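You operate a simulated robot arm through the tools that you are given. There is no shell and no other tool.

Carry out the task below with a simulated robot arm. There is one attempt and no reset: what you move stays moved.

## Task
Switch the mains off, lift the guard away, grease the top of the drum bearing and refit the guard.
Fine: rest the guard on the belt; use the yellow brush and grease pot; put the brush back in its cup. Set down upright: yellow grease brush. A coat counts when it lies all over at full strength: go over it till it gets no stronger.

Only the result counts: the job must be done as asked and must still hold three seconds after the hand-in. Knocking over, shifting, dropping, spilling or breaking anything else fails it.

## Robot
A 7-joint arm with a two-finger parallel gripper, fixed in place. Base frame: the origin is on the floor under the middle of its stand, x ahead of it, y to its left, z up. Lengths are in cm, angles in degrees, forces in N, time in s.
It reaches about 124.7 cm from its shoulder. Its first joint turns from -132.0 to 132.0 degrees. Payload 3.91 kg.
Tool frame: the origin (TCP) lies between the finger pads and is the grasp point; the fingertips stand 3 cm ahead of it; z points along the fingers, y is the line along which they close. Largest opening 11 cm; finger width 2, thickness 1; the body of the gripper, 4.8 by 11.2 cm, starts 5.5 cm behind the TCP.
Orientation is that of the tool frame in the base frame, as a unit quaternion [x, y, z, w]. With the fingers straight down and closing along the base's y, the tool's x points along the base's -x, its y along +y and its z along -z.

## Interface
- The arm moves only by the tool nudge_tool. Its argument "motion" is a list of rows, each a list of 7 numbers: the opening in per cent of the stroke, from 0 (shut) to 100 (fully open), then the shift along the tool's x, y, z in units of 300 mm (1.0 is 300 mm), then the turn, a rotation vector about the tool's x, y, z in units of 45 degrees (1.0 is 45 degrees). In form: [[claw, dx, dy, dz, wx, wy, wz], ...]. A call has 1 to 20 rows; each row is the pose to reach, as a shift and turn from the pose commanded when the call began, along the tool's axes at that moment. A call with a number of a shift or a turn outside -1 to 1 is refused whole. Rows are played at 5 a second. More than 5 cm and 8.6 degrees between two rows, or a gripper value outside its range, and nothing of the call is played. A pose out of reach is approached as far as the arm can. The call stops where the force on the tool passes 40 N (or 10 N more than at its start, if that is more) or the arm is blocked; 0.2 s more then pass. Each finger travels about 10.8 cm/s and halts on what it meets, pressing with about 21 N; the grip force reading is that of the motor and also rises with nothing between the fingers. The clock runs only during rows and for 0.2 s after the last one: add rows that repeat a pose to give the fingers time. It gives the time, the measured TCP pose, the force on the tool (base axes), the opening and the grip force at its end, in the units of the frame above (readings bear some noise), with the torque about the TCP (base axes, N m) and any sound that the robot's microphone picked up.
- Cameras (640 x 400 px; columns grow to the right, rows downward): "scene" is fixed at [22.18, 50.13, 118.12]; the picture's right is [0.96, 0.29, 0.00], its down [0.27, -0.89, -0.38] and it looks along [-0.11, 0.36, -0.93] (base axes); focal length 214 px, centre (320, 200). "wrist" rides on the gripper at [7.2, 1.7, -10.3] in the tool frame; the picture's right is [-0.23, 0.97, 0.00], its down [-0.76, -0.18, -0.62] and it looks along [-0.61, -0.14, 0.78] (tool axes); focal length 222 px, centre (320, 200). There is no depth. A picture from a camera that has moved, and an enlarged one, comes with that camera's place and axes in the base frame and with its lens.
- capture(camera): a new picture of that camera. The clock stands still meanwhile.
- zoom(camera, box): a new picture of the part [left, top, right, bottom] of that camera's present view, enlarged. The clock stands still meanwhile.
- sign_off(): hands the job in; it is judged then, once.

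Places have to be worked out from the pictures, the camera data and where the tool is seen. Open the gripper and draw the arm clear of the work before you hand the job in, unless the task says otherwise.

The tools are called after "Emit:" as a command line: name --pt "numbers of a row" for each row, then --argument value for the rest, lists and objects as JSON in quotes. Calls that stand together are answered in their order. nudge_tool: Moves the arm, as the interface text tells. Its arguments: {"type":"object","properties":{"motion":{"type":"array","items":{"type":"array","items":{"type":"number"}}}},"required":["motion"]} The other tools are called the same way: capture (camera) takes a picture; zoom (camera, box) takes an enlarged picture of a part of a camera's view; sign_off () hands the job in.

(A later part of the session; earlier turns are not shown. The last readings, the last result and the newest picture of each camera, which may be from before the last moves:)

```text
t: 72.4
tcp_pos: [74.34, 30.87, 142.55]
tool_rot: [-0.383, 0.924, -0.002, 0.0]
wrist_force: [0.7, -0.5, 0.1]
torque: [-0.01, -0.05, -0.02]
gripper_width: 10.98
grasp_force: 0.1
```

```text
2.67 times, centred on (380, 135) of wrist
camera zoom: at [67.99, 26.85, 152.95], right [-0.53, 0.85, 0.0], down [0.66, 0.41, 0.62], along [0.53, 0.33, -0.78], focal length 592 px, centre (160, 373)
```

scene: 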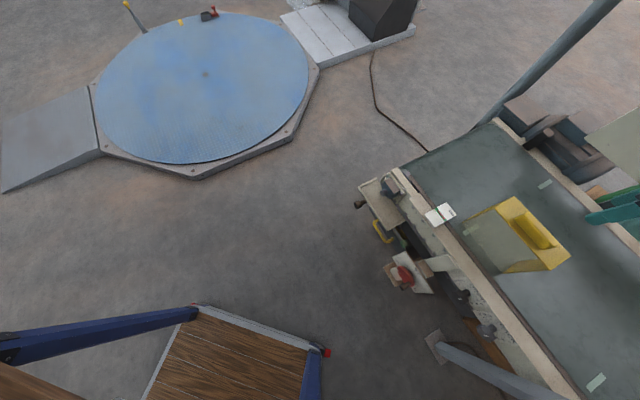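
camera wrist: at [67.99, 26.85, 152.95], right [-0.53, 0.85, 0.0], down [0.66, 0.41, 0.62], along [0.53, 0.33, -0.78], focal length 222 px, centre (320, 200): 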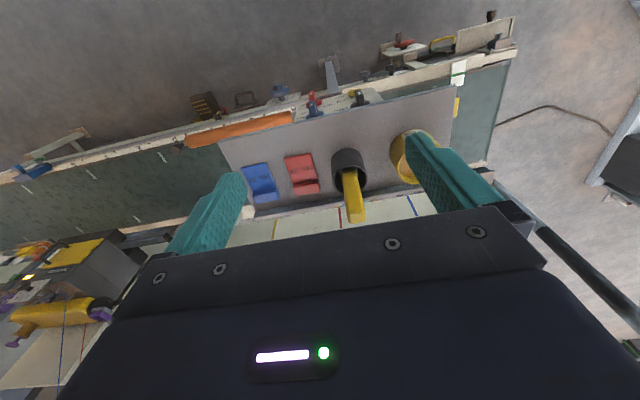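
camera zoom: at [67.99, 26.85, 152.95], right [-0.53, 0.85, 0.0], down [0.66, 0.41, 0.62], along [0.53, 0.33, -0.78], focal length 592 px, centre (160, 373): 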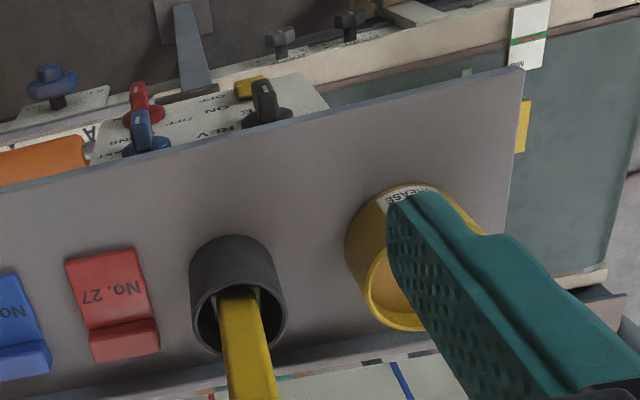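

Brush, cup and pot are visible. I shift sideways 8 cm to get a good baseline for triangulating them.

Emit:
nudge_tool --pt "100 0 0.13 0 0 0 0" --pt "100 0 0.27 0 0 0 0" --pt "100 0 0.27 0 0 0 0"

Emit:
zoom --camera "wrist" --box '[240, 60, 420, 230]'

Emit:
nudge_tool --pt "100 0 -0.13 0 0 0 0" --pt "100 0 -0.26 0 0 0 0" --pt "100 0 -0.4 0 0 0 0" --pt "100 0 -0.53 0 0 0 0" --pt "100 0 -0.53 0 0 0 0"

Emit:
zoom --camera "wrist" --box '[300, 60, 500, 220]'

```text
t: 73.2
tcp_pos: [68.45, 36.26, 142.4]
tool_rot: [-0.382, 0.924, -0.002, 0.0]
wrist_force: [-0.3, 0.1, 0.7]
torque: [0.02, -0.01, 0.02]
gripper_width: 11.01
grasp_force: 0.0
```

```text
2.35 times, centred on (330, 145) of wrist
camera zoom: at [62.18, 32.34, 152.78], right [-0.53, 0.85, 0.0], down [0.66, 0.41, 0.62], along [0.53, 0.33, -0.78], focal length 523 px, centre (296, 329)
```

zoom: 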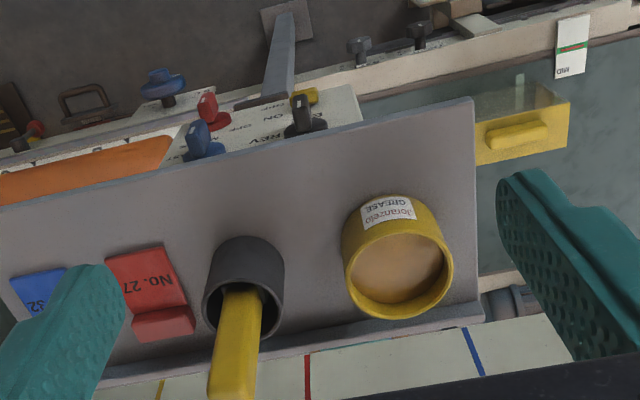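

```text
t: 74.4
tcp_pos: [79.84, 25.07, 142.91]
tool_rot: [-0.383, 0.924, -0.002, 0.0]
wrist_force: [-0.3, 0.1, 0.1]
torque: [0.01, -0.02, 0.02]
gripper_width: 10.99
grasp_force: 0.0
```

```text
2.50 times, centred on (400, 140) of wrist
camera zoom: at [73.52, 21.15, 153.14], right [-0.53, 0.85, 0.0], down [0.66, 0.41, 0.62], along [0.53, 0.33, -0.78], focal length 555 px, centre (120, 350)
```

zoom: 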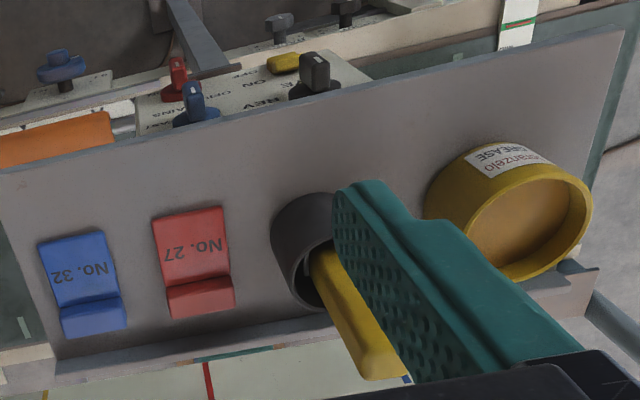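

Triangulated: pot rim centre (73.0, 46.4, 126.2), cup rim (81.0, 40.1, ~125.6), brush handle top (80.8, 39.65, 134). I line up in front of the handle with fingers straddling it.

Emit:
nudge_tool --pt "100 0 0.15 0 0 0 0" --pt "90 0 0.3 0.02 0 0 0" --pt "70 0 0.32 0.1 0 0 0" --pt "60 -0.03 0.32 0.2 0 0 0" --pt "60 -0.06 0.32 0.2 0 0 0"

Emit:
capture --camera "wrist"

```text
t: 75.6
tcp_pos: [74.31, 33.3, 136.68]
tool_rot: [-0.382, 0.924, -0.001, 0.0]
wrist_force: [0.1, 1.0, -0.5]
torque: [0.02, -0.02, -0.01]
gripper_width: 6.63
grasp_force: 0.1
```

```text
taken
camera wrist: at [67.94, 29.24, 146.98], right [-0.53, 0.85, 0.0], down [0.66, 0.41, 0.62], along [0.53, 0.33, -0.78], focal length 222 px, centre (320, 200)
```

wrist: 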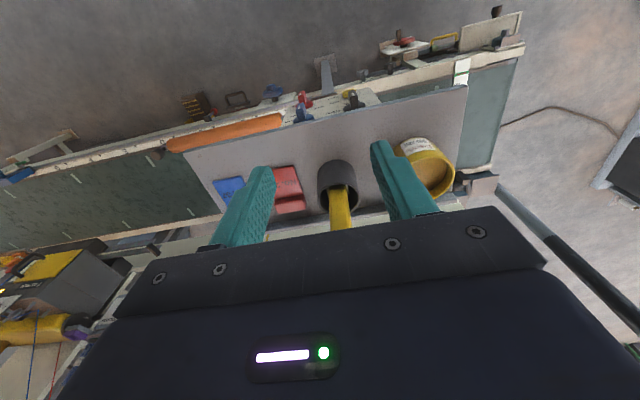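

The handle lies between the fingers' paths. I advance outward and down so the fingers straddle the upper handle.

Emit:
nudge_tool --pt "60 -0.06 0 0.04 0 0 0" --pt "60 -0.12 0 0.08 0 0 0" --pt "60 -0.18 0 0.12 0 0 0" --pt "60 -0.24 0 0.16 0 0 0" --pt "60 -0.303 0 0.19 0 0 0" --pt "60 -0.303 0 0.19 0 0 0"

Emit:
capture --camera "wrist"

Emit:
zoom --camera "wrist" --box '[220, 80, 440, 240]'

```text
t: 77.0
tcp_pos: [80.73, 39.65, 131.19]
tool_rot: [-0.383, 0.924, -0.001, 0.001]
wrist_force: [-0.5, 0.3, -1.3]
torque: [-0.01, 0.03, 0.01]
gripper_width: 6.59
grasp_force: 0.0
```

```text
taken
camera wrist: at [74.42, 35.68, 141.51], right [-0.53, 0.85, 0.0], down [0.66, 0.41, 0.62], along [0.53, 0.33, -0.78], focal length 222 px, centre (320, 200)
```

wrist: 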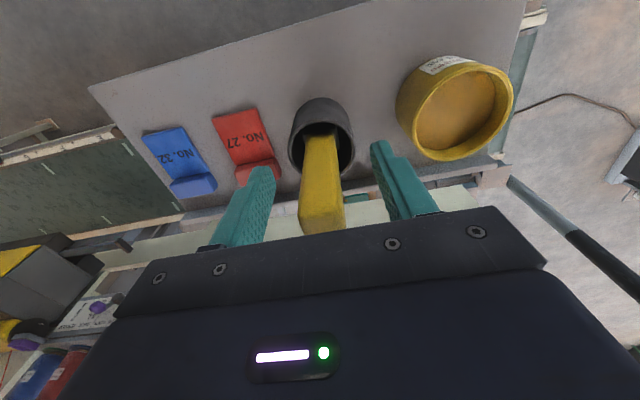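

```text
2.50 times, centred on (330, 160) of wrist
camera zoom: at [74.42, 35.68, 141.51], right [-0.53, 0.85, 0.0], down [0.66, 0.41, 0.62], along [0.53, 0.33, -0.78], focal length 555 px, centre (295, 300)
```

zoom: 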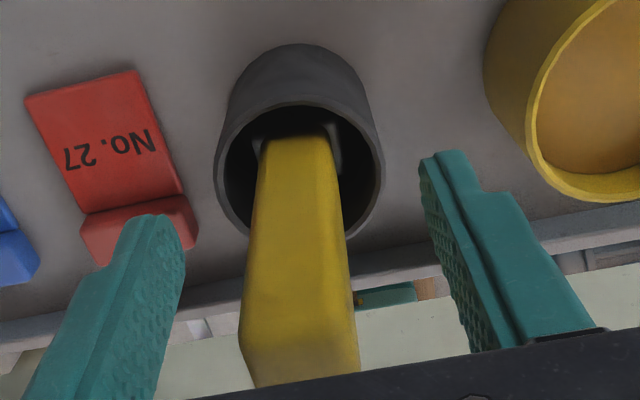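

The handle is nicely centred between the fingers. I lower 1.4 cm for a deeper grip and close.

Emit:
nudge_tool --pt "60 0 0 0.02 0 0 0" --pt "60 0 0 0.04 0 0 0" --pt "60 0 0 0.047 0 0 0" --pt "40 0 0 0.047 0 0 0" --pt "25 0 0 0.047 0 0 0" --pt "14 0 0 0.047 0 0 0" --pt "8 0 0 0.047 0 0 0" --pt "8 0 0 0.047 0 0 0"

Emit:
zoom --camera "wrist" --box '[220, 80, 440, 240]'

```text
t: 78.8
tcp_pos: [80.75, 39.63, 129.55]
tool_rot: [-0.382, 0.924, -0.002, 0.0]
wrist_force: [0.0, -0.5, 1.7]
torque: [-0.02, -0.05, 0.01]
gripper_width: 2.17
grasp_force: 20.9
```

```text
2.50 times, centred on (330, 160) of wrist
camera zoom: at [74.44, 35.66, 139.99], right [-0.53, 0.85, 0.0], down [0.66, 0.41, 0.62], along [0.53, 0.33, -0.78], focal length 555 px, centre (295, 300)
```

zoom: 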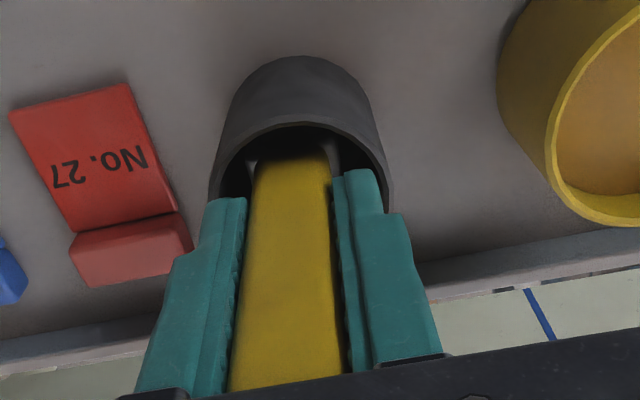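

Gripped at 2.17 cm; brush seat pose is (80.75, 39.63, 129.55). I lift it straight up slowly.

Emit:
nudge_tool --pt "6 0 0 -0.03 0 0 0" --pt "6 0 0 -0.07 0 0 0" --pt "6 0 0 -0.12 0 0 0" --pt "6 0 0 -0.17 0 0 0" --pt "6 0 0 -0.22 0 0 0" --pt "6 0 0 -0.22 0 0 0"

Emit:
capture --camera "wrist"

Emit:
zoom --camera "wrist" --box '[220, 40, 440, 240]'

```text
t: 80.2
tcp_pos: [80.78, 39.57, 136.14]
tool_rot: [-0.382, 0.924, -0.002, 0.001]
wrist_force: [0.4, -0.8, -0.2]
torque: [0.03, -0.03, 0.0]
gripper_width: 2.17
grasp_force: 20.9
```

```text
taken
camera wrist: at [74.46, 35.6, 146.59], right [-0.53, 0.85, 0.0], down [0.66, 0.41, 0.62], along [0.53, 0.33, -0.78], focal length 222 px, centre (320, 200)
```

wrist: 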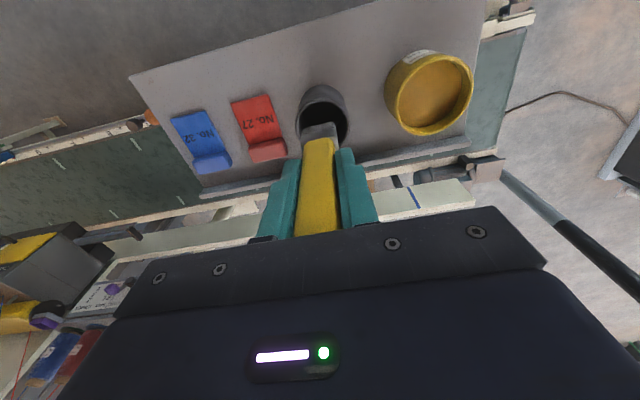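

```text
2.00 times, centred on (330, 140) of wrist
camera zoom: at [74.46, 35.6, 146.59], right [-0.53, 0.85, 0.0], down [0.66, 0.41, 0.62], along [0.53, 0.33, -0.78], focal length 444 px, centre (300, 320)
```

zoom: 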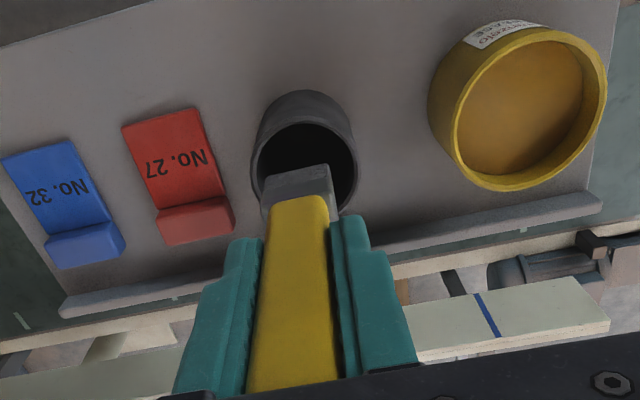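

The ferrule is emerging from the cup. I lift a little more, watching for the reach limit.

Emit:
nudge_tool --pt "6 0 0 -0.04 0 0 0" --pt "6 0 0 -0.08 0 0 0" --pt "6 0 0 -0.08 0 0 0"

Emit:
zoom --camera "wrist" --box '[220, 40, 440, 240]'

```text
t: 81.0
tcp_pos: [80.71, 39.69, 138.6]
tool_rot: [-0.382, 0.924, -0.001, 0.001]
wrist_force: [-0.9, 0.1, -1.1]
torque: [-0.02, 0.01, -0.01]
gripper_width: 2.13
grasp_force: 21.0
```

```text
2.00 times, centred on (330, 140) of wrist
camera zoom: at [74.36, 35.71, 148.96], right [-0.53, 0.85, 0.0], down [0.66, 0.41, 0.62], along [0.53, 0.33, -0.78], focal length 444 px, centre (300, 320)
```

zoom: 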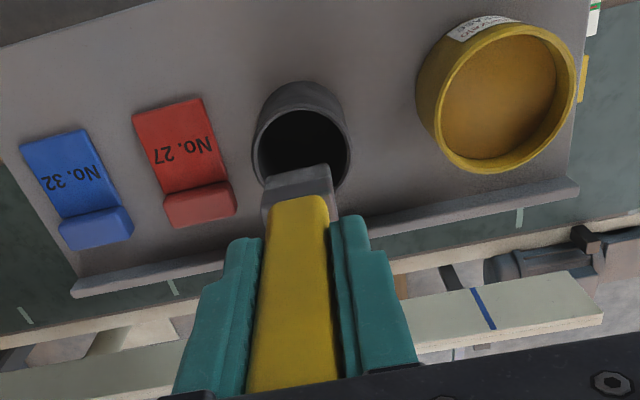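

Still within reach at z = 138.6. I lift another 2 cm to be sure the bristles clear the rim.

Emit:
nudge_tool --pt "6 0 0 -0.035 0 0 0" --pt "6 0 0 -0.07 0 0 0" --pt "6 0 0 -0.07 0 0 0"

Emit:
zoom --camera "wrist" --box '[260, 80, 400, 180]'

```text
t: 81.8
tcp_pos: [80.85, 39.71, 140.6]
tool_rot: [-0.382, 0.924, -0.001, 0.001]
wrist_force: [-1.5, 0.4, -0.7]
torque: [0.03, 0.02, -0.03]
gripper_width: 2.15
grasp_force: 20.9
```

```text
4.00 times, centred on (330, 130) of wrist
camera zoom: at [74.43, 35.76, 150.96], right [-0.53, 0.85, 0.0], down [0.66, 0.41, 0.62], along [0.53, 0.33, -0.78], focal length 888 px, centre (280, 480)
```

zoom: 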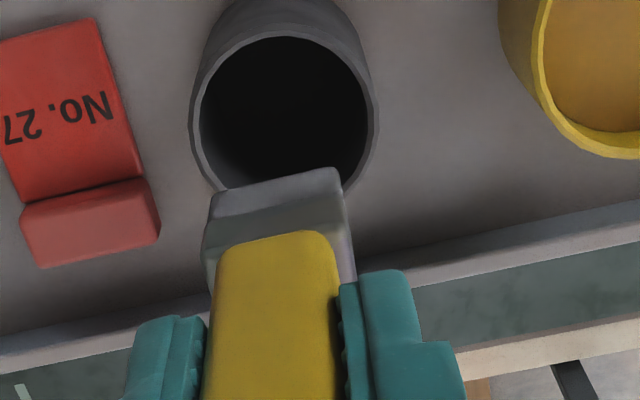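

The brush is out and about 4 cm clear of the rim. I move it sideways over the grease pot and look.

Emit:
nudge_tool --pt "6 0.005 0.09 0 0 0 0" --pt "6 0.01 0.18 0 0 0 0" --pt "6 0.02 0.27 0 0 0 0" --pt "6 0.025 0.343 0 0 0 0" --pt "6 0.025 0.343 0 0 0 0"

Emit:
capture --camera "wrist"

Emit:
zoom --camera "wrist" --box '[240, 60, 400, 180]'

```text
t: 83.0
tcp_pos: [72.94, 46.5, 140.67]
tool_rot: [-0.382, 0.924, -0.001, 0.0]
wrist_force: [0.3, 0.0, -0.3]
torque: [0.04, 0.04, 0.02]
gripper_width: 2.15
grasp_force: 20.8
```

```text
taken
camera wrist: at [66.57, 42.47, 151.1], right [-0.53, 0.85, 0.0], down [0.66, 0.41, 0.62], along [0.53, 0.33, -0.78], focal length 222 px, centre (320, 200)
```

wrist: 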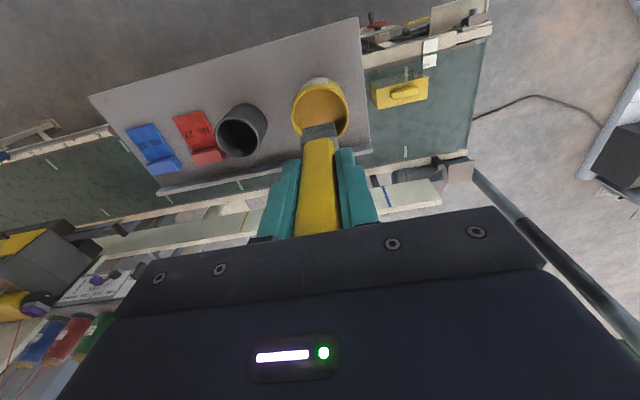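

```text
3.33 times, centred on (320, 120) of wrist
camera zoom: at [66.57, 42.47, 151.1], right [-0.53, 0.85, 0.0], down [0.66, 0.41, 0.62], along [0.53, 0.33, -0.78], focal length 740 px, centre (320, 467)
```

zoom: 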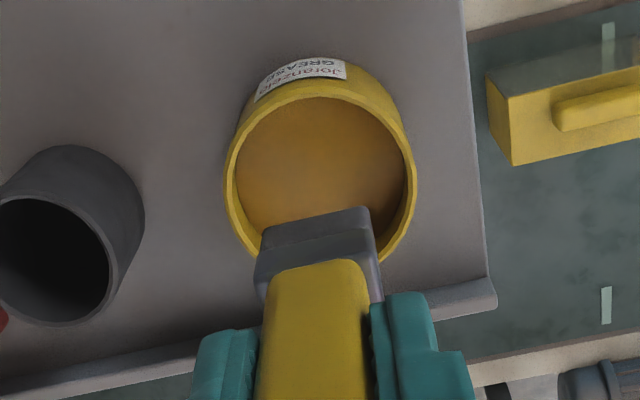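

The tool axis points at the pot's centre. I lower the brush into the grease in steps, watching the force.

Emit:
nudge_tool --pt "6 0 0 0.05 0 0 0" --pt "6 0 0 0.1 0 0 0" --pt "6 0 0 0.15 0 0 0" --pt "6 0 0 0.2 0 0 0" --pt "6 0 0 0.24 0 0 0" --pt "6 0 0 0.24 0 0 0"

Emit:
zoom --camera "wrist" --box '[240, 60, 400, 180]'

```text
t: 84.4
tcp_pos: [72.9, 46.4, 133.47]
tool_rot: [-0.382, 0.924, -0.002, 0.001]
wrist_force: [-0.4, 0.4, -0.8]
torque: [-0.01, -0.03, 0.04]
gripper_width: 2.12
grasp_force: 21.1
```

```text
3.33 times, centred on (320, 120) of wrist
camera zoom: at [66.58, 42.44, 143.91], right [-0.53, 0.85, 0.0], down [0.66, 0.41, 0.62], along [0.53, 0.33, -0.78], focal length 740 px, centre (320, 467)
```

zoom: 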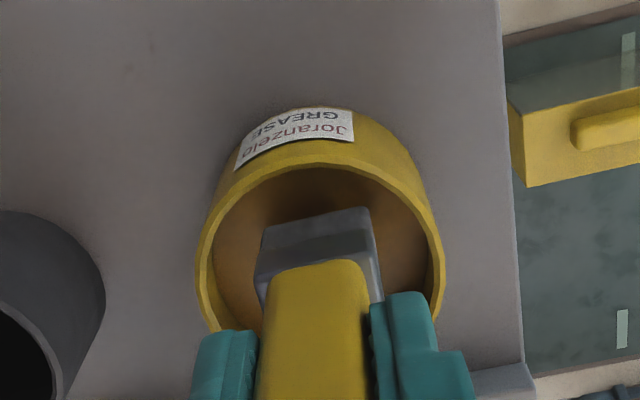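

Inside the pot with no contact yet. I lower further in small steps.

Emit:
nudge_tool --pt "6 0 0 0.015 0 0 0" --pt "6 0 0 0.03 0 0 0" --pt "6 0 0 0.045 0 0 0" --pt "6 0 0 0.045 0 0 0"

Emit:
zoom --camera "wrist" --box '[240, 60, 400, 180]'

```text
t: 85.4
tcp_pos: [72.87, 46.42, 132.29]
tool_rot: [-0.382, 0.924, -0.002, 0.002]
wrist_force: [2.6, -0.3, 16.1]
torque: [0.08, -0.13, -0.01]
gripper_width: 2.17
grasp_force: 21.5
```

```text
3.33 times, centred on (320, 120) of wrist
camera zoom: at [66.58, 42.48, 142.54], right [-0.53, 0.85, 0.0], down [0.66, 0.41, 0.63], along [0.53, 0.33, -0.78], focal length 740 px, centre (320, 467)
```

zoom: 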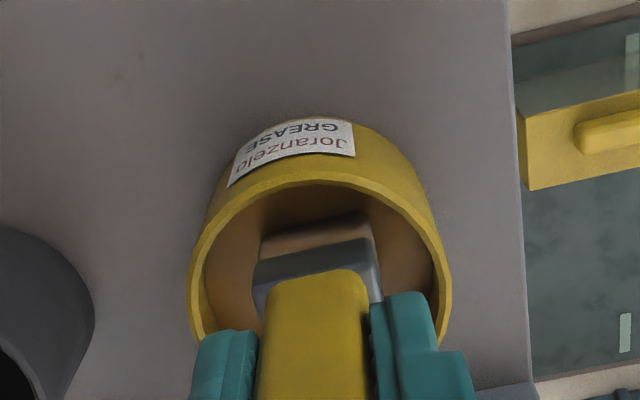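

Contact at z = 132.3 with 16 N, and the bristles now look tan with grease. I ease off and then dwell briefly before lifting out.

Emit:
nudge_tool --pt "6 0 0 -0.004 0 0 0" --pt "6 0 0 -0.004 0 0 0" --pt "6 0 0 -0.004 0 0 0"

Emit:
nudge_tool --pt "6 0 0 -0.05 0 0 0" --pt "6 0 0 -0.12 0 0 0" --pt "6 0 0 -0.2 0 0 0" --pt "6 0 0 -0.3 0 0 0" --pt "6 0 0 -0.3 0 0 0"

Emit:
zoom --camera "wrist" --box '[240, 60, 400, 180]'

```text
t: 86.2
tcp_pos: [72.99, 46.41, 132.22]
tool_rot: [-0.382, 0.924, -0.002, 0.0]
wrist_force: [-1.2, -0.3, 3.4]
torque: [-0.01, 0.13, 0.0]
gripper_width: 2.15
grasp_force: 21.2
```

```text
t: 87.4
tcp_pos: [72.83, 46.53, 141.23]
tool_rot: [-0.382, 0.924, -0.001, 0.0]
wrist_force: [0.5, -0.5, -1.1]
torque: [0.01, 0.0, 0.02]
gripper_width: 2.15
grasp_force: 21.7
```

```text
3.33 times, centred on (320, 120) of wrist
camera zoom: at [66.58, 42.49, 151.57], right [-0.53, 0.85, 0.0], down [0.66, 0.41, 0.62], along [0.53, 0.33, -0.78], focal length 740 px, centre (320, 467)
```

zoom: 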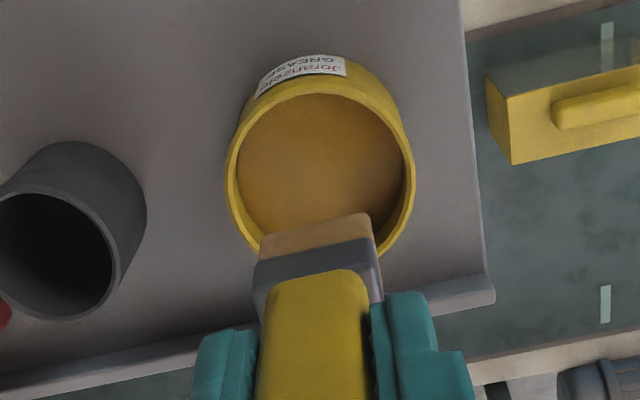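

The bristles are loaded with grease. I withdraw toward the robot, then travel along to the bearing while descending.

Emit:
nudge_tool --pt "6 0.1 0 0 0 0 0" --pt "6 0.23 0 0 0 0 0" --pt "6 0.36 0 0 0 0 0" --pt "6 0.49 0 0 0 0 0" --pt "6 0.613 0 0 0 0 0"

Emit:
nudge_tool --pt "6 0 0.09 0.08 0 0 0" --pt "6 0 0.19 0.17 0 0 0" --pt "6 0 0.29 0.27 0 0 0" --pt "6 0 0.39 0.37 0 0 0" --pt "6 0 0.49 0.47 0 0 0" --pt "6 0 0.6 0.57 0 0 0" --pt "6 0 0.71 0.68 0 0 0" --pt "6 0 0.82 0.79 0 0 0" --pt "6 0 0.93 0.9 0 0 0"

Emit:
nudge_tool --pt "6 0 0.09 0.08 0 0 0" --pt "6 0 0.19 0.17 0 0 0" --pt "6 0 0.29 0.27 0 0 0" --pt "6 0 0.39 0.37 0 0 0" --pt "6 0 0.49 0.47 0 0 0" --pt "6 0 0.6 0.57 0 0 0" --pt "6 0 0.71 0.68 0 0 0" --pt "6 0 0.82 0.79 0 0 0" --pt "6 0 0.92 0.85 0 0 0" --pt "6 0 0.92 0.85 0 0 0"

Emit:
capture --camera "wrist"

Emit:
capture --camera "scene"

```text
t: 88.6
tcp_pos: [60.03, 33.35, 141.1]
tool_rot: [-0.382, 0.924, -0.001, 0.001]
wrist_force: [0.5, 0.2, -1.5]
torque: [-0.03, 0.06, -0.03]
gripper_width: 2.14
grasp_force: 21.0
```

```text
t: 90.6
tcp_pos: [40.12, 53.06, 114.06]
tool_rot: [-0.382, 0.924, -0.001, 0.001]
wrist_force: [0.6, -0.6, -1.0]
torque: [0.06, -0.01, -0.01]
gripper_width: 2.14
grasp_force: 21.1
```

```text
t: 92.8
tcp_pos: [21.03, 72.73, 88.61]
tool_rot: [-0.382, 0.924, -0.002, 0.001]
wrist_force: [0.3, -0.2, -0.5]
torque: [-0.02, 0.0, 0.0]
gripper_width: 2.16
grasp_force: 21.7
```

```text
taken
camera wrist: at [14.7, 68.75, 98.98], right [-0.53, 0.85, 0.0], down [0.66, 0.41, 0.62], along [0.53, 0.33, -0.78], focal length 222 px, centre (320, 200)
```

wrist: 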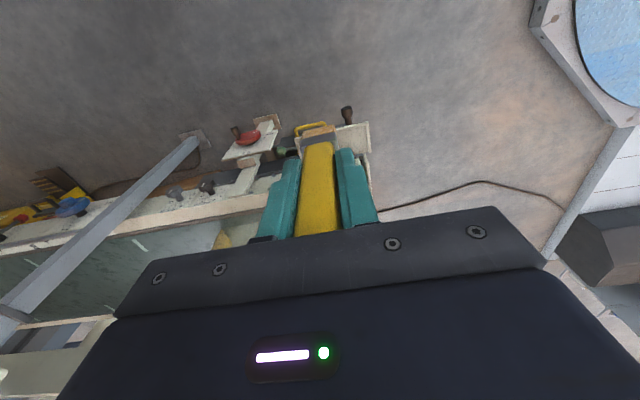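

```text
taken
```

scene: 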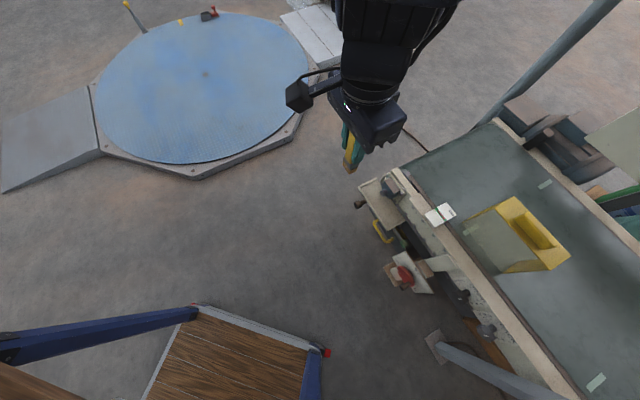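

The brush is visible in the scene view. I zoom in to measure how far its tip sits below the fingers.

Emit:
zoom --camera "scene" --box '[320, 110, 420, 190]'

```text
5.00 times, centred on (370, 150) of scene
camera zoom: at [22.18, 50.13, 118.12], right [0.96, 0.29, 0.0], down [0.27, -0.89, -0.38], along [-0.11, 0.36, -0.93], focal length 1072 px, centre (70, 450)
```

zoom: 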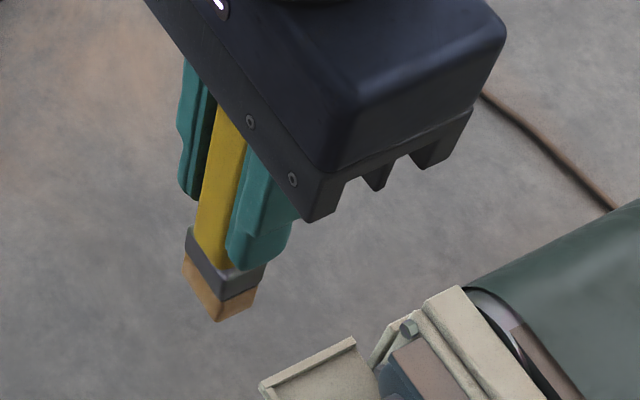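

The tip is about 7.8 cm below the TCP and the head sits roughly 0.35 cm outward of it. I move over the bearing pad, stopping with the tip about 7 cm above it.

Emit:
nudge_tool --pt "6 -0.1 0.003 0.1 0 0 0" --pt "6 -0.21 0.006 0.21 0 0 0" --pt "6 -0.32 0.009 0.32 0 0 0" --pt "6 -0.43 0.012 0.43 0 0 0" --pt "6 -0.54 0.015 0.54 0 0 0" --pt "6 -0.64 0.018 0.64 0 0 0" --pt "6 -0.737 0.018 0.73 0 0 0" --pt "6 -0.737 0.018 0.753 0 0 0" --pt "6 -0.737 0.018 0.753 0 0 0"

Emit:
zoom --camera "scene" --box '[350, 140, 450, 220]'

Emit:
zoom --camera "wrist" --box '[240, 60, 400, 180]'

```text
t: 94.8
tcp_pos: [36.2, 88.67, 66.08]
tool_rot: [-0.383, 0.924, -0.001, 0.001]
wrist_force: [-0.5, 0.1, -0.3]
torque: [-0.02, 0.0, 0.02]
gripper_width: 2.14
grasp_force: 20.7
```

```text
5.00 times, centred on (400, 180) of scene
camera zoom: at [22.18, 50.13, 118.12], right [0.96, 0.29, 0.0], down [0.27, -0.89, -0.38], along [-0.11, 0.36, -0.93], focal length 1072 px, centre (-80, 300)
```

zoom: 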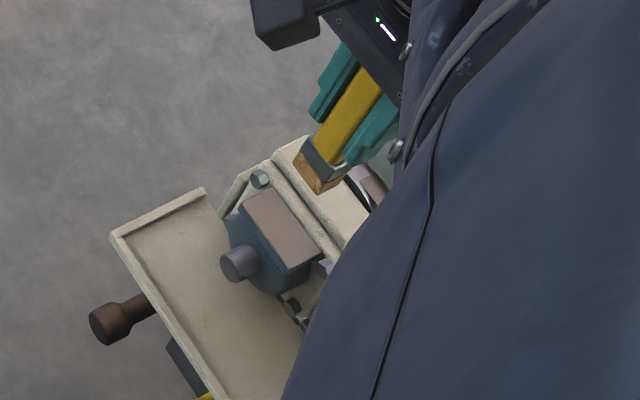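

```text
3.33 times, centred on (320, 120) of wrist
camera zoom: at [29.86, 84.64, 76.35], right [-0.53, 0.85, 0.0], down [0.66, 0.41, 0.62], along [0.53, 0.33, -0.78], focal length 740 px, centre (320, 467)
```

zoom: 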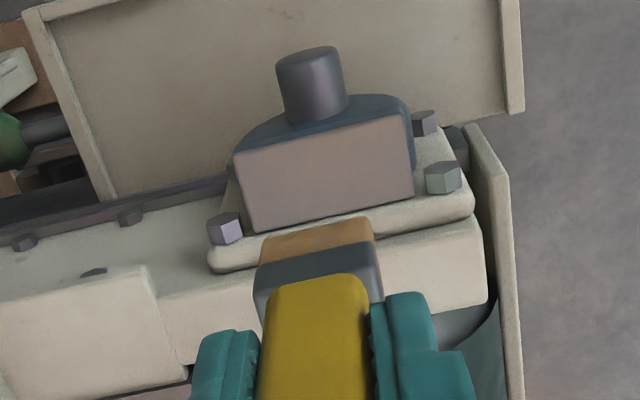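

The pad is clear in view: f 87.5–90.2, u −40 to −34.2 at z = 50.5, and the brush is right above it. I lower to just above contact.

Emit:
nudge_tool --pt "6 -0.005 0 0.06 0 0 0" --pt "6 -0.005 0 0.12 0 0 0" --pt "6 -0.005 0 0.18 0 0 0" --pt "6 -0.005 0 0.22 0 0 0" --pt "6 -0.005 0 0.23 0 0 0" --pt "6 -0.005 0 0.23 0 0 0"

Emit:
zoom --camera "wrist" --box '[240, 60, 400, 180]'

Emit:
zoom --camera "scene" --box '[350, 140, 450, 220]'

```text
t: 96.2
tcp_pos: [36.35, 88.75, 59.03]
tool_rot: [-0.381, 0.925, -0.001, 0.001]
wrist_force: [-1.1, 0.7, -0.5]
torque: [0.01, -0.01, 0.0]
gripper_width: 2.18
grasp_force: 21.2
```

```text
3.33 times, centred on (320, 120) of wrist
camera zoom: at [29.99, 84.67, 69.41], right [-0.53, 0.85, 0.0], down [0.66, 0.41, 0.62], along [0.53, 0.33, -0.78], focal length 740 px, centre (320, 467)
```

zoom: 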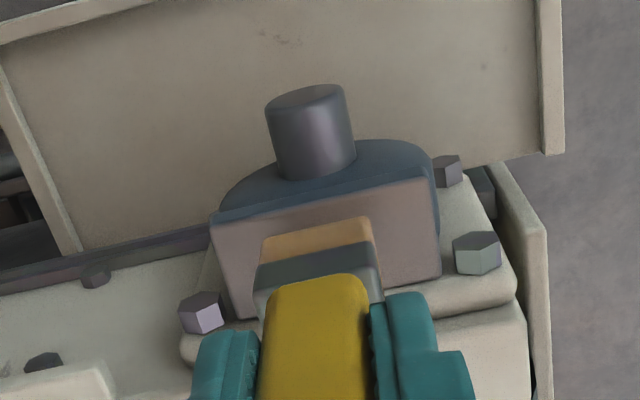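

```text
5.00 times, centred on (400, 180) of scene
camera zoom: at [22.18, 50.13, 118.12], right [0.96, 0.29, 0.0], down [0.27, -0.89, -0.38], along [-0.11, 0.36, -0.93], focal length 1072 px, centre (-80, 300)
```

zoom: 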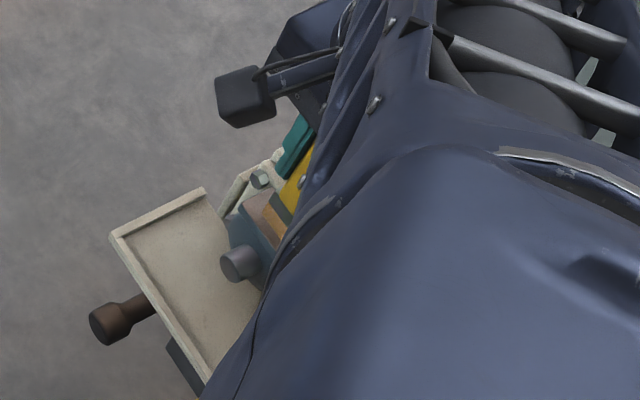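

About 0.7 cm above the pad with no contact. I lower gently until I feel it.

Emit:
nudge_tool --pt "6 0 0 0.01 0 0 0" --pt "6 0 0 0.018 0 0 0" --pt "6 0 0 0.018 0 0 0"

```text
t: 97.0
tcp_pos: [36.36, 88.71, 58.51]
tool_rot: [-0.382, 0.924, -0.002, 0.002]
wrist_force: [-0.4, -0.6, -0.1]
torque: [0.03, 0.0, 0.03]
gripper_width: 2.16
grasp_force: 21.0
```

Emit:
nudge_tool --pt "6 0 0 0.007 0 0 0" --pt "6 0 0 0.014 0 0 0" --pt "6 0 0 0.014 0 0 0"

```text
t: 97.8
tcp_pos: [36.37, 88.66, 57.99]
tool_rot: [-0.382, 0.924, -0.002, 0.001]
wrist_force: [0.7, -1.1, -0.3]
torque: [0.02, -0.03, 0.03]
gripper_width: 2.15
grasp_force: 21.2
```

Still no contact at z = 58.0; I go on in small steps and check visually.

Emit:
nudge_tool --pt "6 0 0 0.007 0 0 0" --pt "6 0 0 0.012 0 0 0" --pt "6 0 0 0.012 0 0 0"

Emit:
zoom --camera "wrist" --box '[240, 60, 400, 180]'

```text
t: 98.6
tcp_pos: [36.33, 88.83, 57.98]
tool_rot: [-0.382, 0.924, 0.0, 0.002]
wrist_force: [-0.9, -2.1, 18.7]
torque: [-0.06, 0.01, 0.0]
gripper_width: 2.15
grasp_force: 20.9
```

```text
3.33 times, centred on (320, 120) of wrist
camera zoom: at [30.0, 84.84, 68.3], right [-0.53, 0.85, 0.0], down [0.66, 0.41, 0.63], along [0.53, 0.33, -0.78], focal length 740 px, centre (320, 467)
```

zoom: 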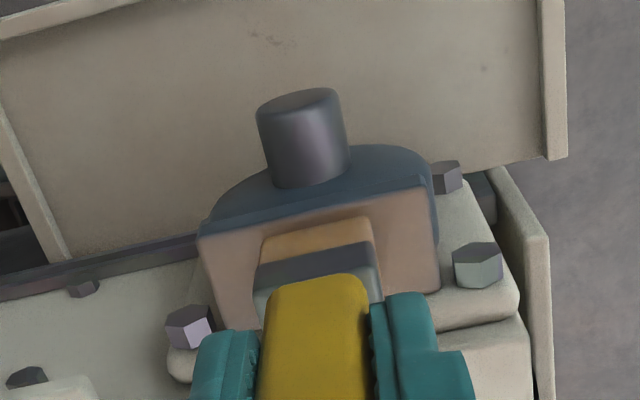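

Contact with about 19 N at z ≈ 58; the pad is already taking on the grease tint. I ease up 1 mm and brush back and forth over the whole pad in three lanes.

Emit:
nudge_tool --pt "6 0 0 -0.003 0 0 0" --pt "6 0 0.03 -0.003 0 0 0" --pt "6 0 0.06 -0.003 0 0 0" --pt "6 0 0.03 -0.003 0 0 0" --pt "6 0 0 -0.003 0 0 0" --pt "6 0 -0.03 -0.003 0 0 0" --pt "6 0 -0.055 -0.003 0 0 0" --pt "6 0.02 -0.055 -0.003 0 0 0" --pt "6 0.02 -0.02 -0.003 0 0 0" --pt "6 0.02 0.015 -0.003 0 0 0" --pt "6 0.02 0.06 -0.003 0 0 0" --pt "6 -0.02 0.06 -0.003 0 0 0" --pt "6 -0.02 0.03 -0.003 0 0 0" --pt "6 -0.02 0 -0.003 0 0 0" --pt "6 -0.02 -0.03 -0.003 0 0 0" --pt "6 -0.02 -0.055 -0.003 0 0 0" --pt "6 0 -0.03 -0.003 0 0 0" --pt "6 0 0 -0.003 0 0 0" --pt "6 0 0 -0.003 0 0 0"

Emit:
zoom --camera "wrist" --box '[240, 60, 400, 180]'

```text
t: 102.6
tcp_pos: [36.4, 88.61, 57.93]
tool_rot: [-0.383, 0.924, -0.002, 0.001]
wrist_force: [-0.5, 0.0, -0.5]
torque: [-0.01, -0.02, -0.03]
gripper_width: 2.15
grasp_force: 21.0
```

```text
3.33 times, centred on (320, 120) of wrist
camera zoom: at [30.0, 84.64, 68.25], right [-0.53, 0.85, 0.0], down [0.66, 0.41, 0.62], along [0.53, 0.33, -0.78], focal length 740 px, centre (320, 467)
```

zoom: 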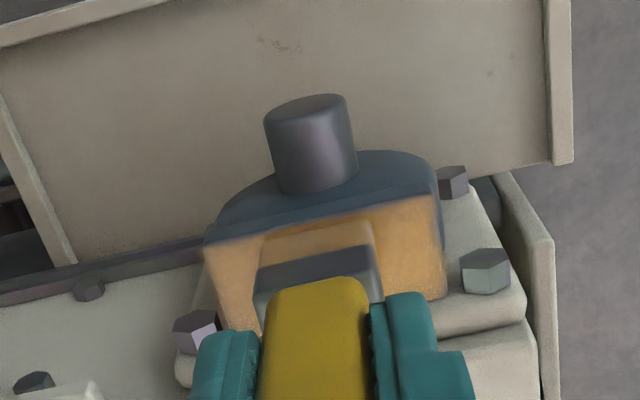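

The pad is now mostly tan, with the robot-side edge still fading, and contact has gone light. I press 1 mm lower and brush another round reaching further to the edges.

Emit:
nudge_tool --pt "6 0 0 0.004 0 0 0" --pt "6 0.015 0.02 0.004 0 0 0" --pt "6 0.03 0.06 0.004 0 0 0" --pt "6 0.03 0.03 0.004 0 0 0" --pt "6 0.03 0 0.004 0 0 0" --pt "6 0.03 -0.03 0.004 0 0 0" --pt "6 0.03 -0.06 0.004 0 0 0" --pt "6 0.01 -0.06 0.004 0 0 0" --pt "6 0.01 -0.03 0.004 0 0 0" --pt "6 0.01 0 0.004 0 0 0" --pt "6 0.01 0.03 0.004 0 0 0" --pt "6 0.01 0.065 0.004 0 0 0" --pt "6 -0.015 0.065 0.004 0 0 0" --pt "6 -0.015 0.03 0.004 0 0 0" --pt "6 -0.015 0 0.004 0 0 0" --pt "6 -0.015 -0.03 0.004 0 0 0" --pt "6 -0.015 -0.06 0.004 0 0 0" --pt "6 -0.03 -0.03 0.004 0 0 0" --pt "6 -0.03 0.015 0.004 0 0 0" --pt "6 -0.03 0.06 0.004 0 0 0"

Emit:
zoom --camera "wrist" --box '[240, 60, 400, 180]'

```text
t: 106.8
tcp_pos: [35.64, 90.39, 57.78]
tool_rot: [-0.382, 0.924, -0.001, 0.001]
wrist_force: [0.1, -0.3, 0.4]
torque: [-0.02, 0.04, 0.0]
gripper_width: 2.17
grasp_force: 20.7
```

```text
3.33 times, centred on (320, 120) of wrist
camera zoom: at [29.33, 86.55, 68.05], right [-0.53, 0.85, 0.0], down [0.66, 0.41, 0.62], along [0.53, 0.33, -0.78], focal length 740 px, centre (320, 467)
```

zoom: 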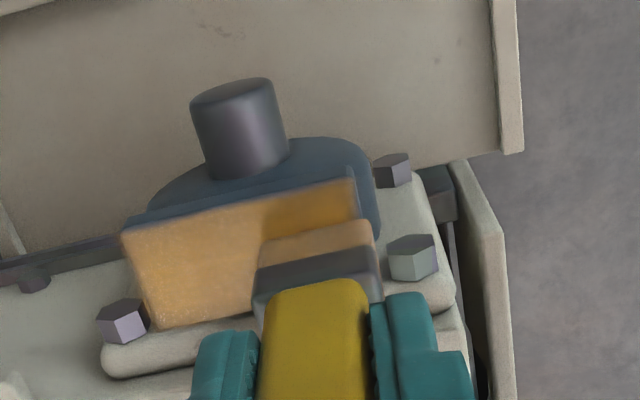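

Coverage is good but the strength looks uneven (deeper orange on one side). I press slightly lower and keep going over it.

Emit:
nudge_tool --pt "6 0.01 -0.02 0.003 0 0 0" --pt "6 0.02 -0.04 0.005 0 0 0" --pt "6 0.03 -0.06 0.005 0 0 0" --pt "6 0.03 -0.06 0.005 0 0 0"

```text
t: 107.8
tcp_pos: [36.34, 88.68, 57.61]
tool_rot: [-0.382, 0.924, 0.001, 0.001]
wrist_force: [-2.3, 2.2, 16.0]
torque: [0.23, 0.11, 0.02]
gripper_width: 2.17
grasp_force: 21.4
```

16 N contact at z = 57.6. I brush the whole pad again at this height in finer lanes.

Emit:
nudge_tool --pt "6 0 0.03 0 0 0 0" --pt "6 0 0.06 0 0 0 0" --pt "6 0.03 0.065 0 0 0 0" --pt "6 0.03 0.035 0 0 0 0" --pt "6 0.03 0.005 0 0 0 0" --pt "6 0.03 -0.025 0 0 0 0" --pt "6 0.03 -0.06 0 0 0 0" --pt "6 0.015 -0.06 0 0 0 0" --pt "6 0.015 -0.03 0 0 0 0" --pt "6 0.015 0 0 0 0 0" --pt "6 0.015 0.03 0 0 0 0" --pt "6 0.015 0.065 0 0 0 0" --pt "6 -0.01 0.065 0 0 0 0" --pt "6 -0.01 0.03 0 0 0 0" --pt "6 -0.01 0 0 0 0 0" --pt "6 -0.01 -0.03 0 0 0 0" --pt "6 -0.01 -0.06 0 0 0 0" --pt "6 -0.03 -0.06 0 0 0 0" --pt "6 -0.03 -0.03 0 0 0 0" --pt "6 -0.03 0 0 0 0 0"

Emit:
nudge_tool --pt "6 0 0.03 0 0 0 0" --pt "6 0 0.065 0 0 0 0" --pt "6 0.03 0.065 0 0 0 0" --pt "6 0.06 0.065 0 0 0 0" --pt "6 0.06 0.03 0 0 0 0" --pt "6 0.06 0 0 0 0 0" --pt "6 0.06 -0.03 0 0 0 0" --pt "6 0.06 -0.06 0 0 0 0" --pt "6 0.03 -0.06 0 0 0 0" --pt "6 0 -0.06 0 0 0 0" --pt "6 0 -0.03 0 0 0 0" --pt "6 0.03 -0.03 0 0 0 0" --pt "6 0.03 0 0 0 0 0" --pt "6 0.03 0.03 0 0 0 0" --pt "6 0.03 0.065 0 0 0 0" --pt "6 0.02 0.03 -0.05 0 0 0" --pt "6 0 0 -0.15 0 0 0" --pt "6 0 0 -0.3 0 0 0" --pt "6 0 0 -0.3 0 0 0"

Emit:
zoom --camera "wrist" --box '[240, 40, 400, 160]'

Emit:
zoom --camera "scene" --box '[360, 160, 424, 200]'

```text
t: 112.0
tcp_pos: [37.07, 89.3, 57.54]
tool_rot: [-0.382, 0.924, -0.001, 0.001]
wrist_force: [2.5, -3.2, 10.3]
torque: [-0.07, -0.18, -0.02]
gripper_width: 2.13
grasp_force: 21.2
```

```text
t: 116.0
tcp_pos: [36.9, 89.33, 66.41]
tool_rot: [-0.381, 0.925, -0.001, 0.001]
wrist_force: [0.3, 0.3, -0.7]
torque: [0.01, 0.02, -0.02]
gripper_width: 2.16
grasp_force: 21.3
out of reach, approached as far as the arm can: row 2
```

```text
3.33 times, centred on (320, 100) of wrist
camera zoom: at [30.59, 85.45, 76.87], right [-0.53, 0.85, 0.0], down [0.66, 0.41, 0.62], along [0.53, 0.33, -0.78], focal length 740 px, centre (320, 533)
```

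zoom: 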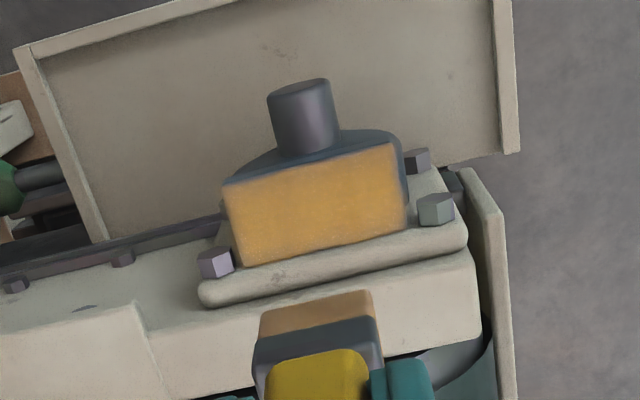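

```text
10.00 times, centred on (392, 180) of scene
camera zoom: at [22.18, 50.13, 118.12], right [0.96, 0.29, 0.0], down [0.27, -0.89, -0.38], along [-0.11, 0.36, -0.93], focal length 2145 px, centre (-400, 400)
```

zoom: 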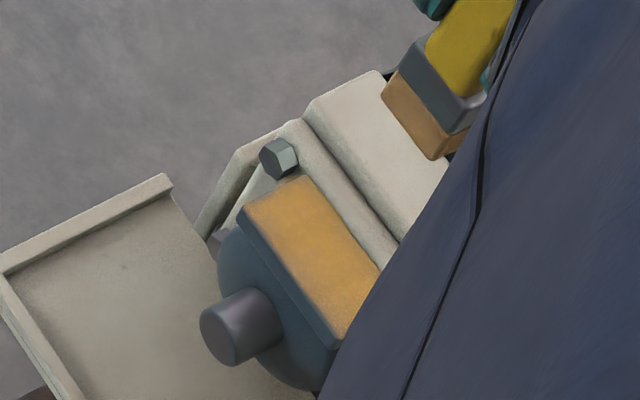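

The pad is now almost uniformly orange. I zoom closer to check the edges for weaker spots.

Emit:
zoom --camera "wrist" --box '[284, 76, 356, 121]'

Emit:
zoom --camera "scene" --box '[380, 172, 404, 196]'

```text
8.89 times, centred on (320, 98) of wrist
camera zoom: at [30.59, 85.45, 76.87], right [-0.53, 0.85, 0.0], down [0.66, 0.41, 0.62], along [0.53, 0.33, -0.78], focal length 1974 px, centre (320, 1102)
```

zoom: 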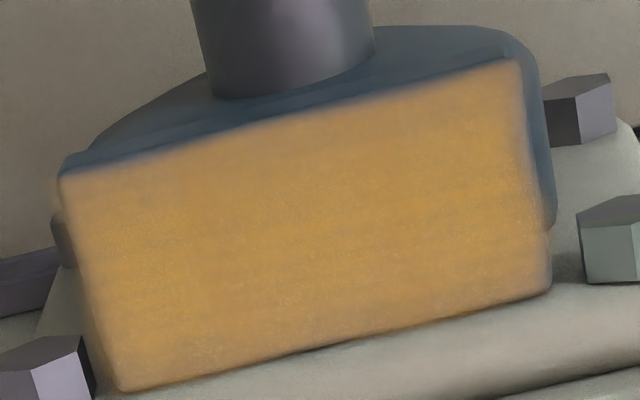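

```text
16.00 times, centred on (392, 184) of scene
camera zoom: at [22.18, 50.13, 118.12], right [0.96, 0.29, 0.0], down [0.27, -0.89, -0.38], along [-0.11, 0.36, -0.93], focal length 3432 px, centre (-832, 456)
```

zoom: 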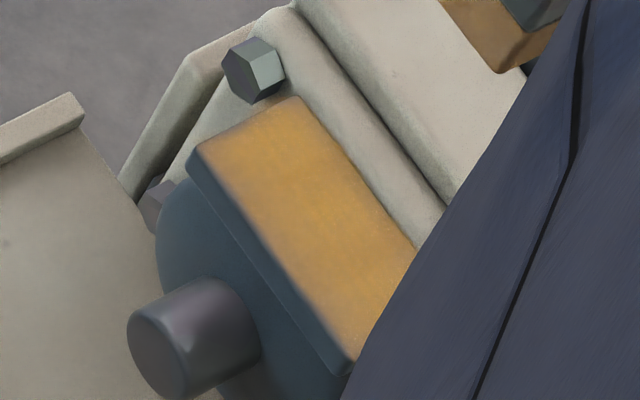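

Coverage is complete, but corners and the robot-side edge look a little lighter. I go down again and do more passes, then compare the colour.

Emit:
nudge_tool --pt "6 0.025 0 0.1 0 0 0" --pt "6 0.025 0 0.2 0 0 0" --pt "6 0.025 0 0.27 0 0 0" --pt "6 0.025 0 0.29 0 0 0" --pt "6 0.025 0 0.297 0 0 0" --pt "6 0.025 0 0.297 0 0 0"

```text
t: 117.4
tcp_pos: [36.4, 88.8, 57.6]
tool_rot: [-0.382, 0.924, -0.002, 0.0]
wrist_force: [-0.1, -0.3, -1.3]
torque: [0.01, -0.01, -0.02]
gripper_width: 2.17
grasp_force: 21.1
```

No contact yet at 57.6 (the brush has slipped slightly up in the grip). I lower a bit more.

Emit:
nudge_tool --pt "6 0 0 0.004 0 0 0" --pt "6 0 0 0.008 0 0 0" --pt "6 0 0 0.008 0 0 0"

```text
t: 118.2
tcp_pos: [36.52, 88.96, 57.58]
tool_rot: [-0.382, 0.924, 0.001, 0.001]
wrist_force: [-1.1, -0.4, 14.1]
torque: [0.09, 0.02, 0.04]
gripper_width: 2.17
grasp_force: 21.1
```

14 N contact now. I stroke the full pad again, with extra passes at the robot-side edge and the ends.

Emit:
nudge_tool --pt "6 0.02 0.03 0 0 0 0" --pt "6 0.035 0.065 0 0 0 0" --pt "6 0.035 0.03 0 0 0 0" --pt "6 0.035 0 0 0 0 0" --pt "6 0.035 -0.03 0 0 0 0" --pt "6 0.035 -0.065 0 0 0 0" --pt "6 0.015 -0.065 0 0 0 0" --pt "6 0.015 -0.03 0 0 0 0" --pt "6 0.015 0 0 0 0 0" --pt "6 0.015 0.03 0 0 0 0" --pt "6 0.015 0.065 0 0 0 0" --pt "6 -0.005 0.065 0 0 0 0" --pt "6 -0.005 0.03 0 0 0 0" --pt "6 -0.005 0 0 0 0 0" --pt "6 -0.005 -0.03 0 0 0 0" --pt "6 -0.005 -0.065 0 0 0 0" --pt "6 -0.025 -0.065 0 0 0 0" --pt "6 -0.025 -0.03 0 0 0 0" --pt "6 -0.025 0 0 0 0 0" --pt "6 -0.025 0.03 0 0 0 0"

Emit:
nudge_tool --pt "6 0 0.035 0 0 0 0" --pt "6 0.03 0.035 0 0 0 0" --pt "6 0.06 0.035 0 0 0 0" --pt "6 0.06 0 0 0 0 0" --pt "6 0.06 -0.03 0 0 0 0" --pt "6 0.06 -0.06 0 0 0 0" --pt "6 0.06 -0.095 0 0 0 0" --pt "6 0.04 -0.095 0 0 0 0" --pt "6 0.02 -0.095 0 0 0 0" --pt "6 0 -0.095 0 0 0 0" --pt "6 0.02 -0.06 0 0 0 0" --pt "6 0.02 -0.03 0 0 0 0" --pt "6 0.02 0 0 0 0 0" --pt "6 0.02 0.035 0 0 0 0" --pt "6 0.045 0.035 0 0 0 0" --pt "6 0.045 0 0 0 0 0" --pt "6 0.045 -0.03 0 0 0 0" --pt "6 0.045 -0.06 0 0 0 0" --pt "6 0.045 -0.095 0 0 0 0" --pt "6 0.02 -0.03 0 0 0 0"

Emit:
nudge_tool --pt "6 0 0 -0.05 0 0 0" --pt "6 0 0 -0.15 0 0 0" --pt "6 -0.05 0 -0.3 0 0 0" --pt "6 -0.05 0 -0.3 0 0 0"

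Emit:
zoom --camera "wrist" --box '[240, 40, 400, 160]'

Emit:
zoom --camera "scene" --box '[380, 172, 404, 196]'

```text
t: 122.4
tcp_pos: [36.45, 89.85, 57.5]
tool_rot: [-0.382, 0.924, -0.002, 0.002]
wrist_force: [6.4, -3.0, 22.9]
torque: [0.01, -0.54, -0.07]
gripper_width: 2.17
grasp_force: 20.5
```

```text
t: 126.6
tcp_pos: [36.6, 88.94, 57.52]
tool_rot: [-0.382, 0.924, -0.001, 0.001]
wrist_force: [3.7, -5.4, 18.9]
torque: [-0.19, -0.21, -0.06]
gripper_width: 2.16
grasp_force: 21.4
out of reach, approached as far as the arm can: row 1
```

```text
t: 127.6
tcp_pos: [37.48, 90.02, 66.59]
tool_rot: [-0.382, 0.924, -0.002, 0.001]
wrist_force: [-0.8, 0.5, -1.1]
torque: [-0.02, -0.02, 0.0]
gripper_width: 2.15
grasp_force: 21.1
```

```text
3.33 times, centred on (320, 100) of wrist
camera zoom: at [31.17, 86.09, 76.91], right [-0.53, 0.85, 0.0], down [0.66, 0.41, 0.62], along [0.53, 0.33, -0.78], focal length 740 px, centre (320, 533)
```

zoom: 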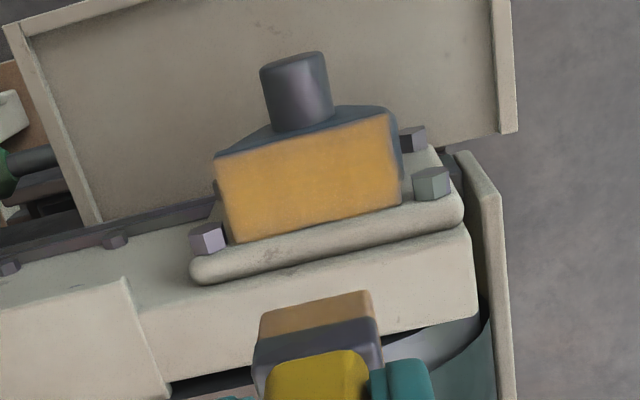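

```text
16.00 times, centred on (392, 184) of scene
camera zoom: at [22.18, 50.13, 118.12], right [0.96, 0.29, 0.0], down [0.27, -0.89, -0.38], along [-0.11, 0.36, -0.93], focal length 3432 px, centre (-832, 456)
```

zoom: 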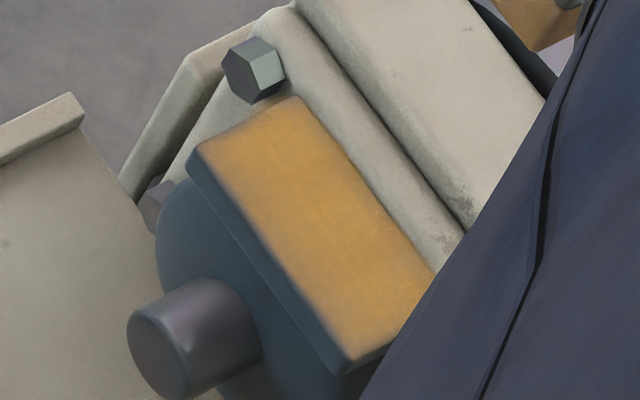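

I compare a close-up of the pad against the earlier one.

Emit:
zoom --camera "wrist" --box '[280, 68, 352, 113]'

```text
8.89 times, centred on (316, 90) of wrist
camera zoom: at [31.17, 86.09, 76.91], right [-0.53, 0.85, 0.0], down [0.66, 0.41, 0.62], along [0.53, 0.33, -0.78], focal length 1974 px, centre (356, 1173)
```

zoom: 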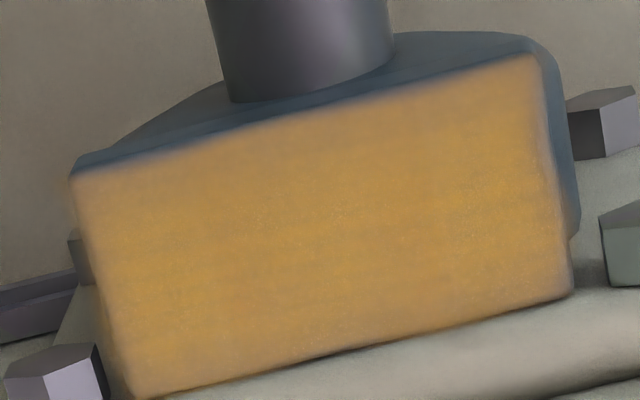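

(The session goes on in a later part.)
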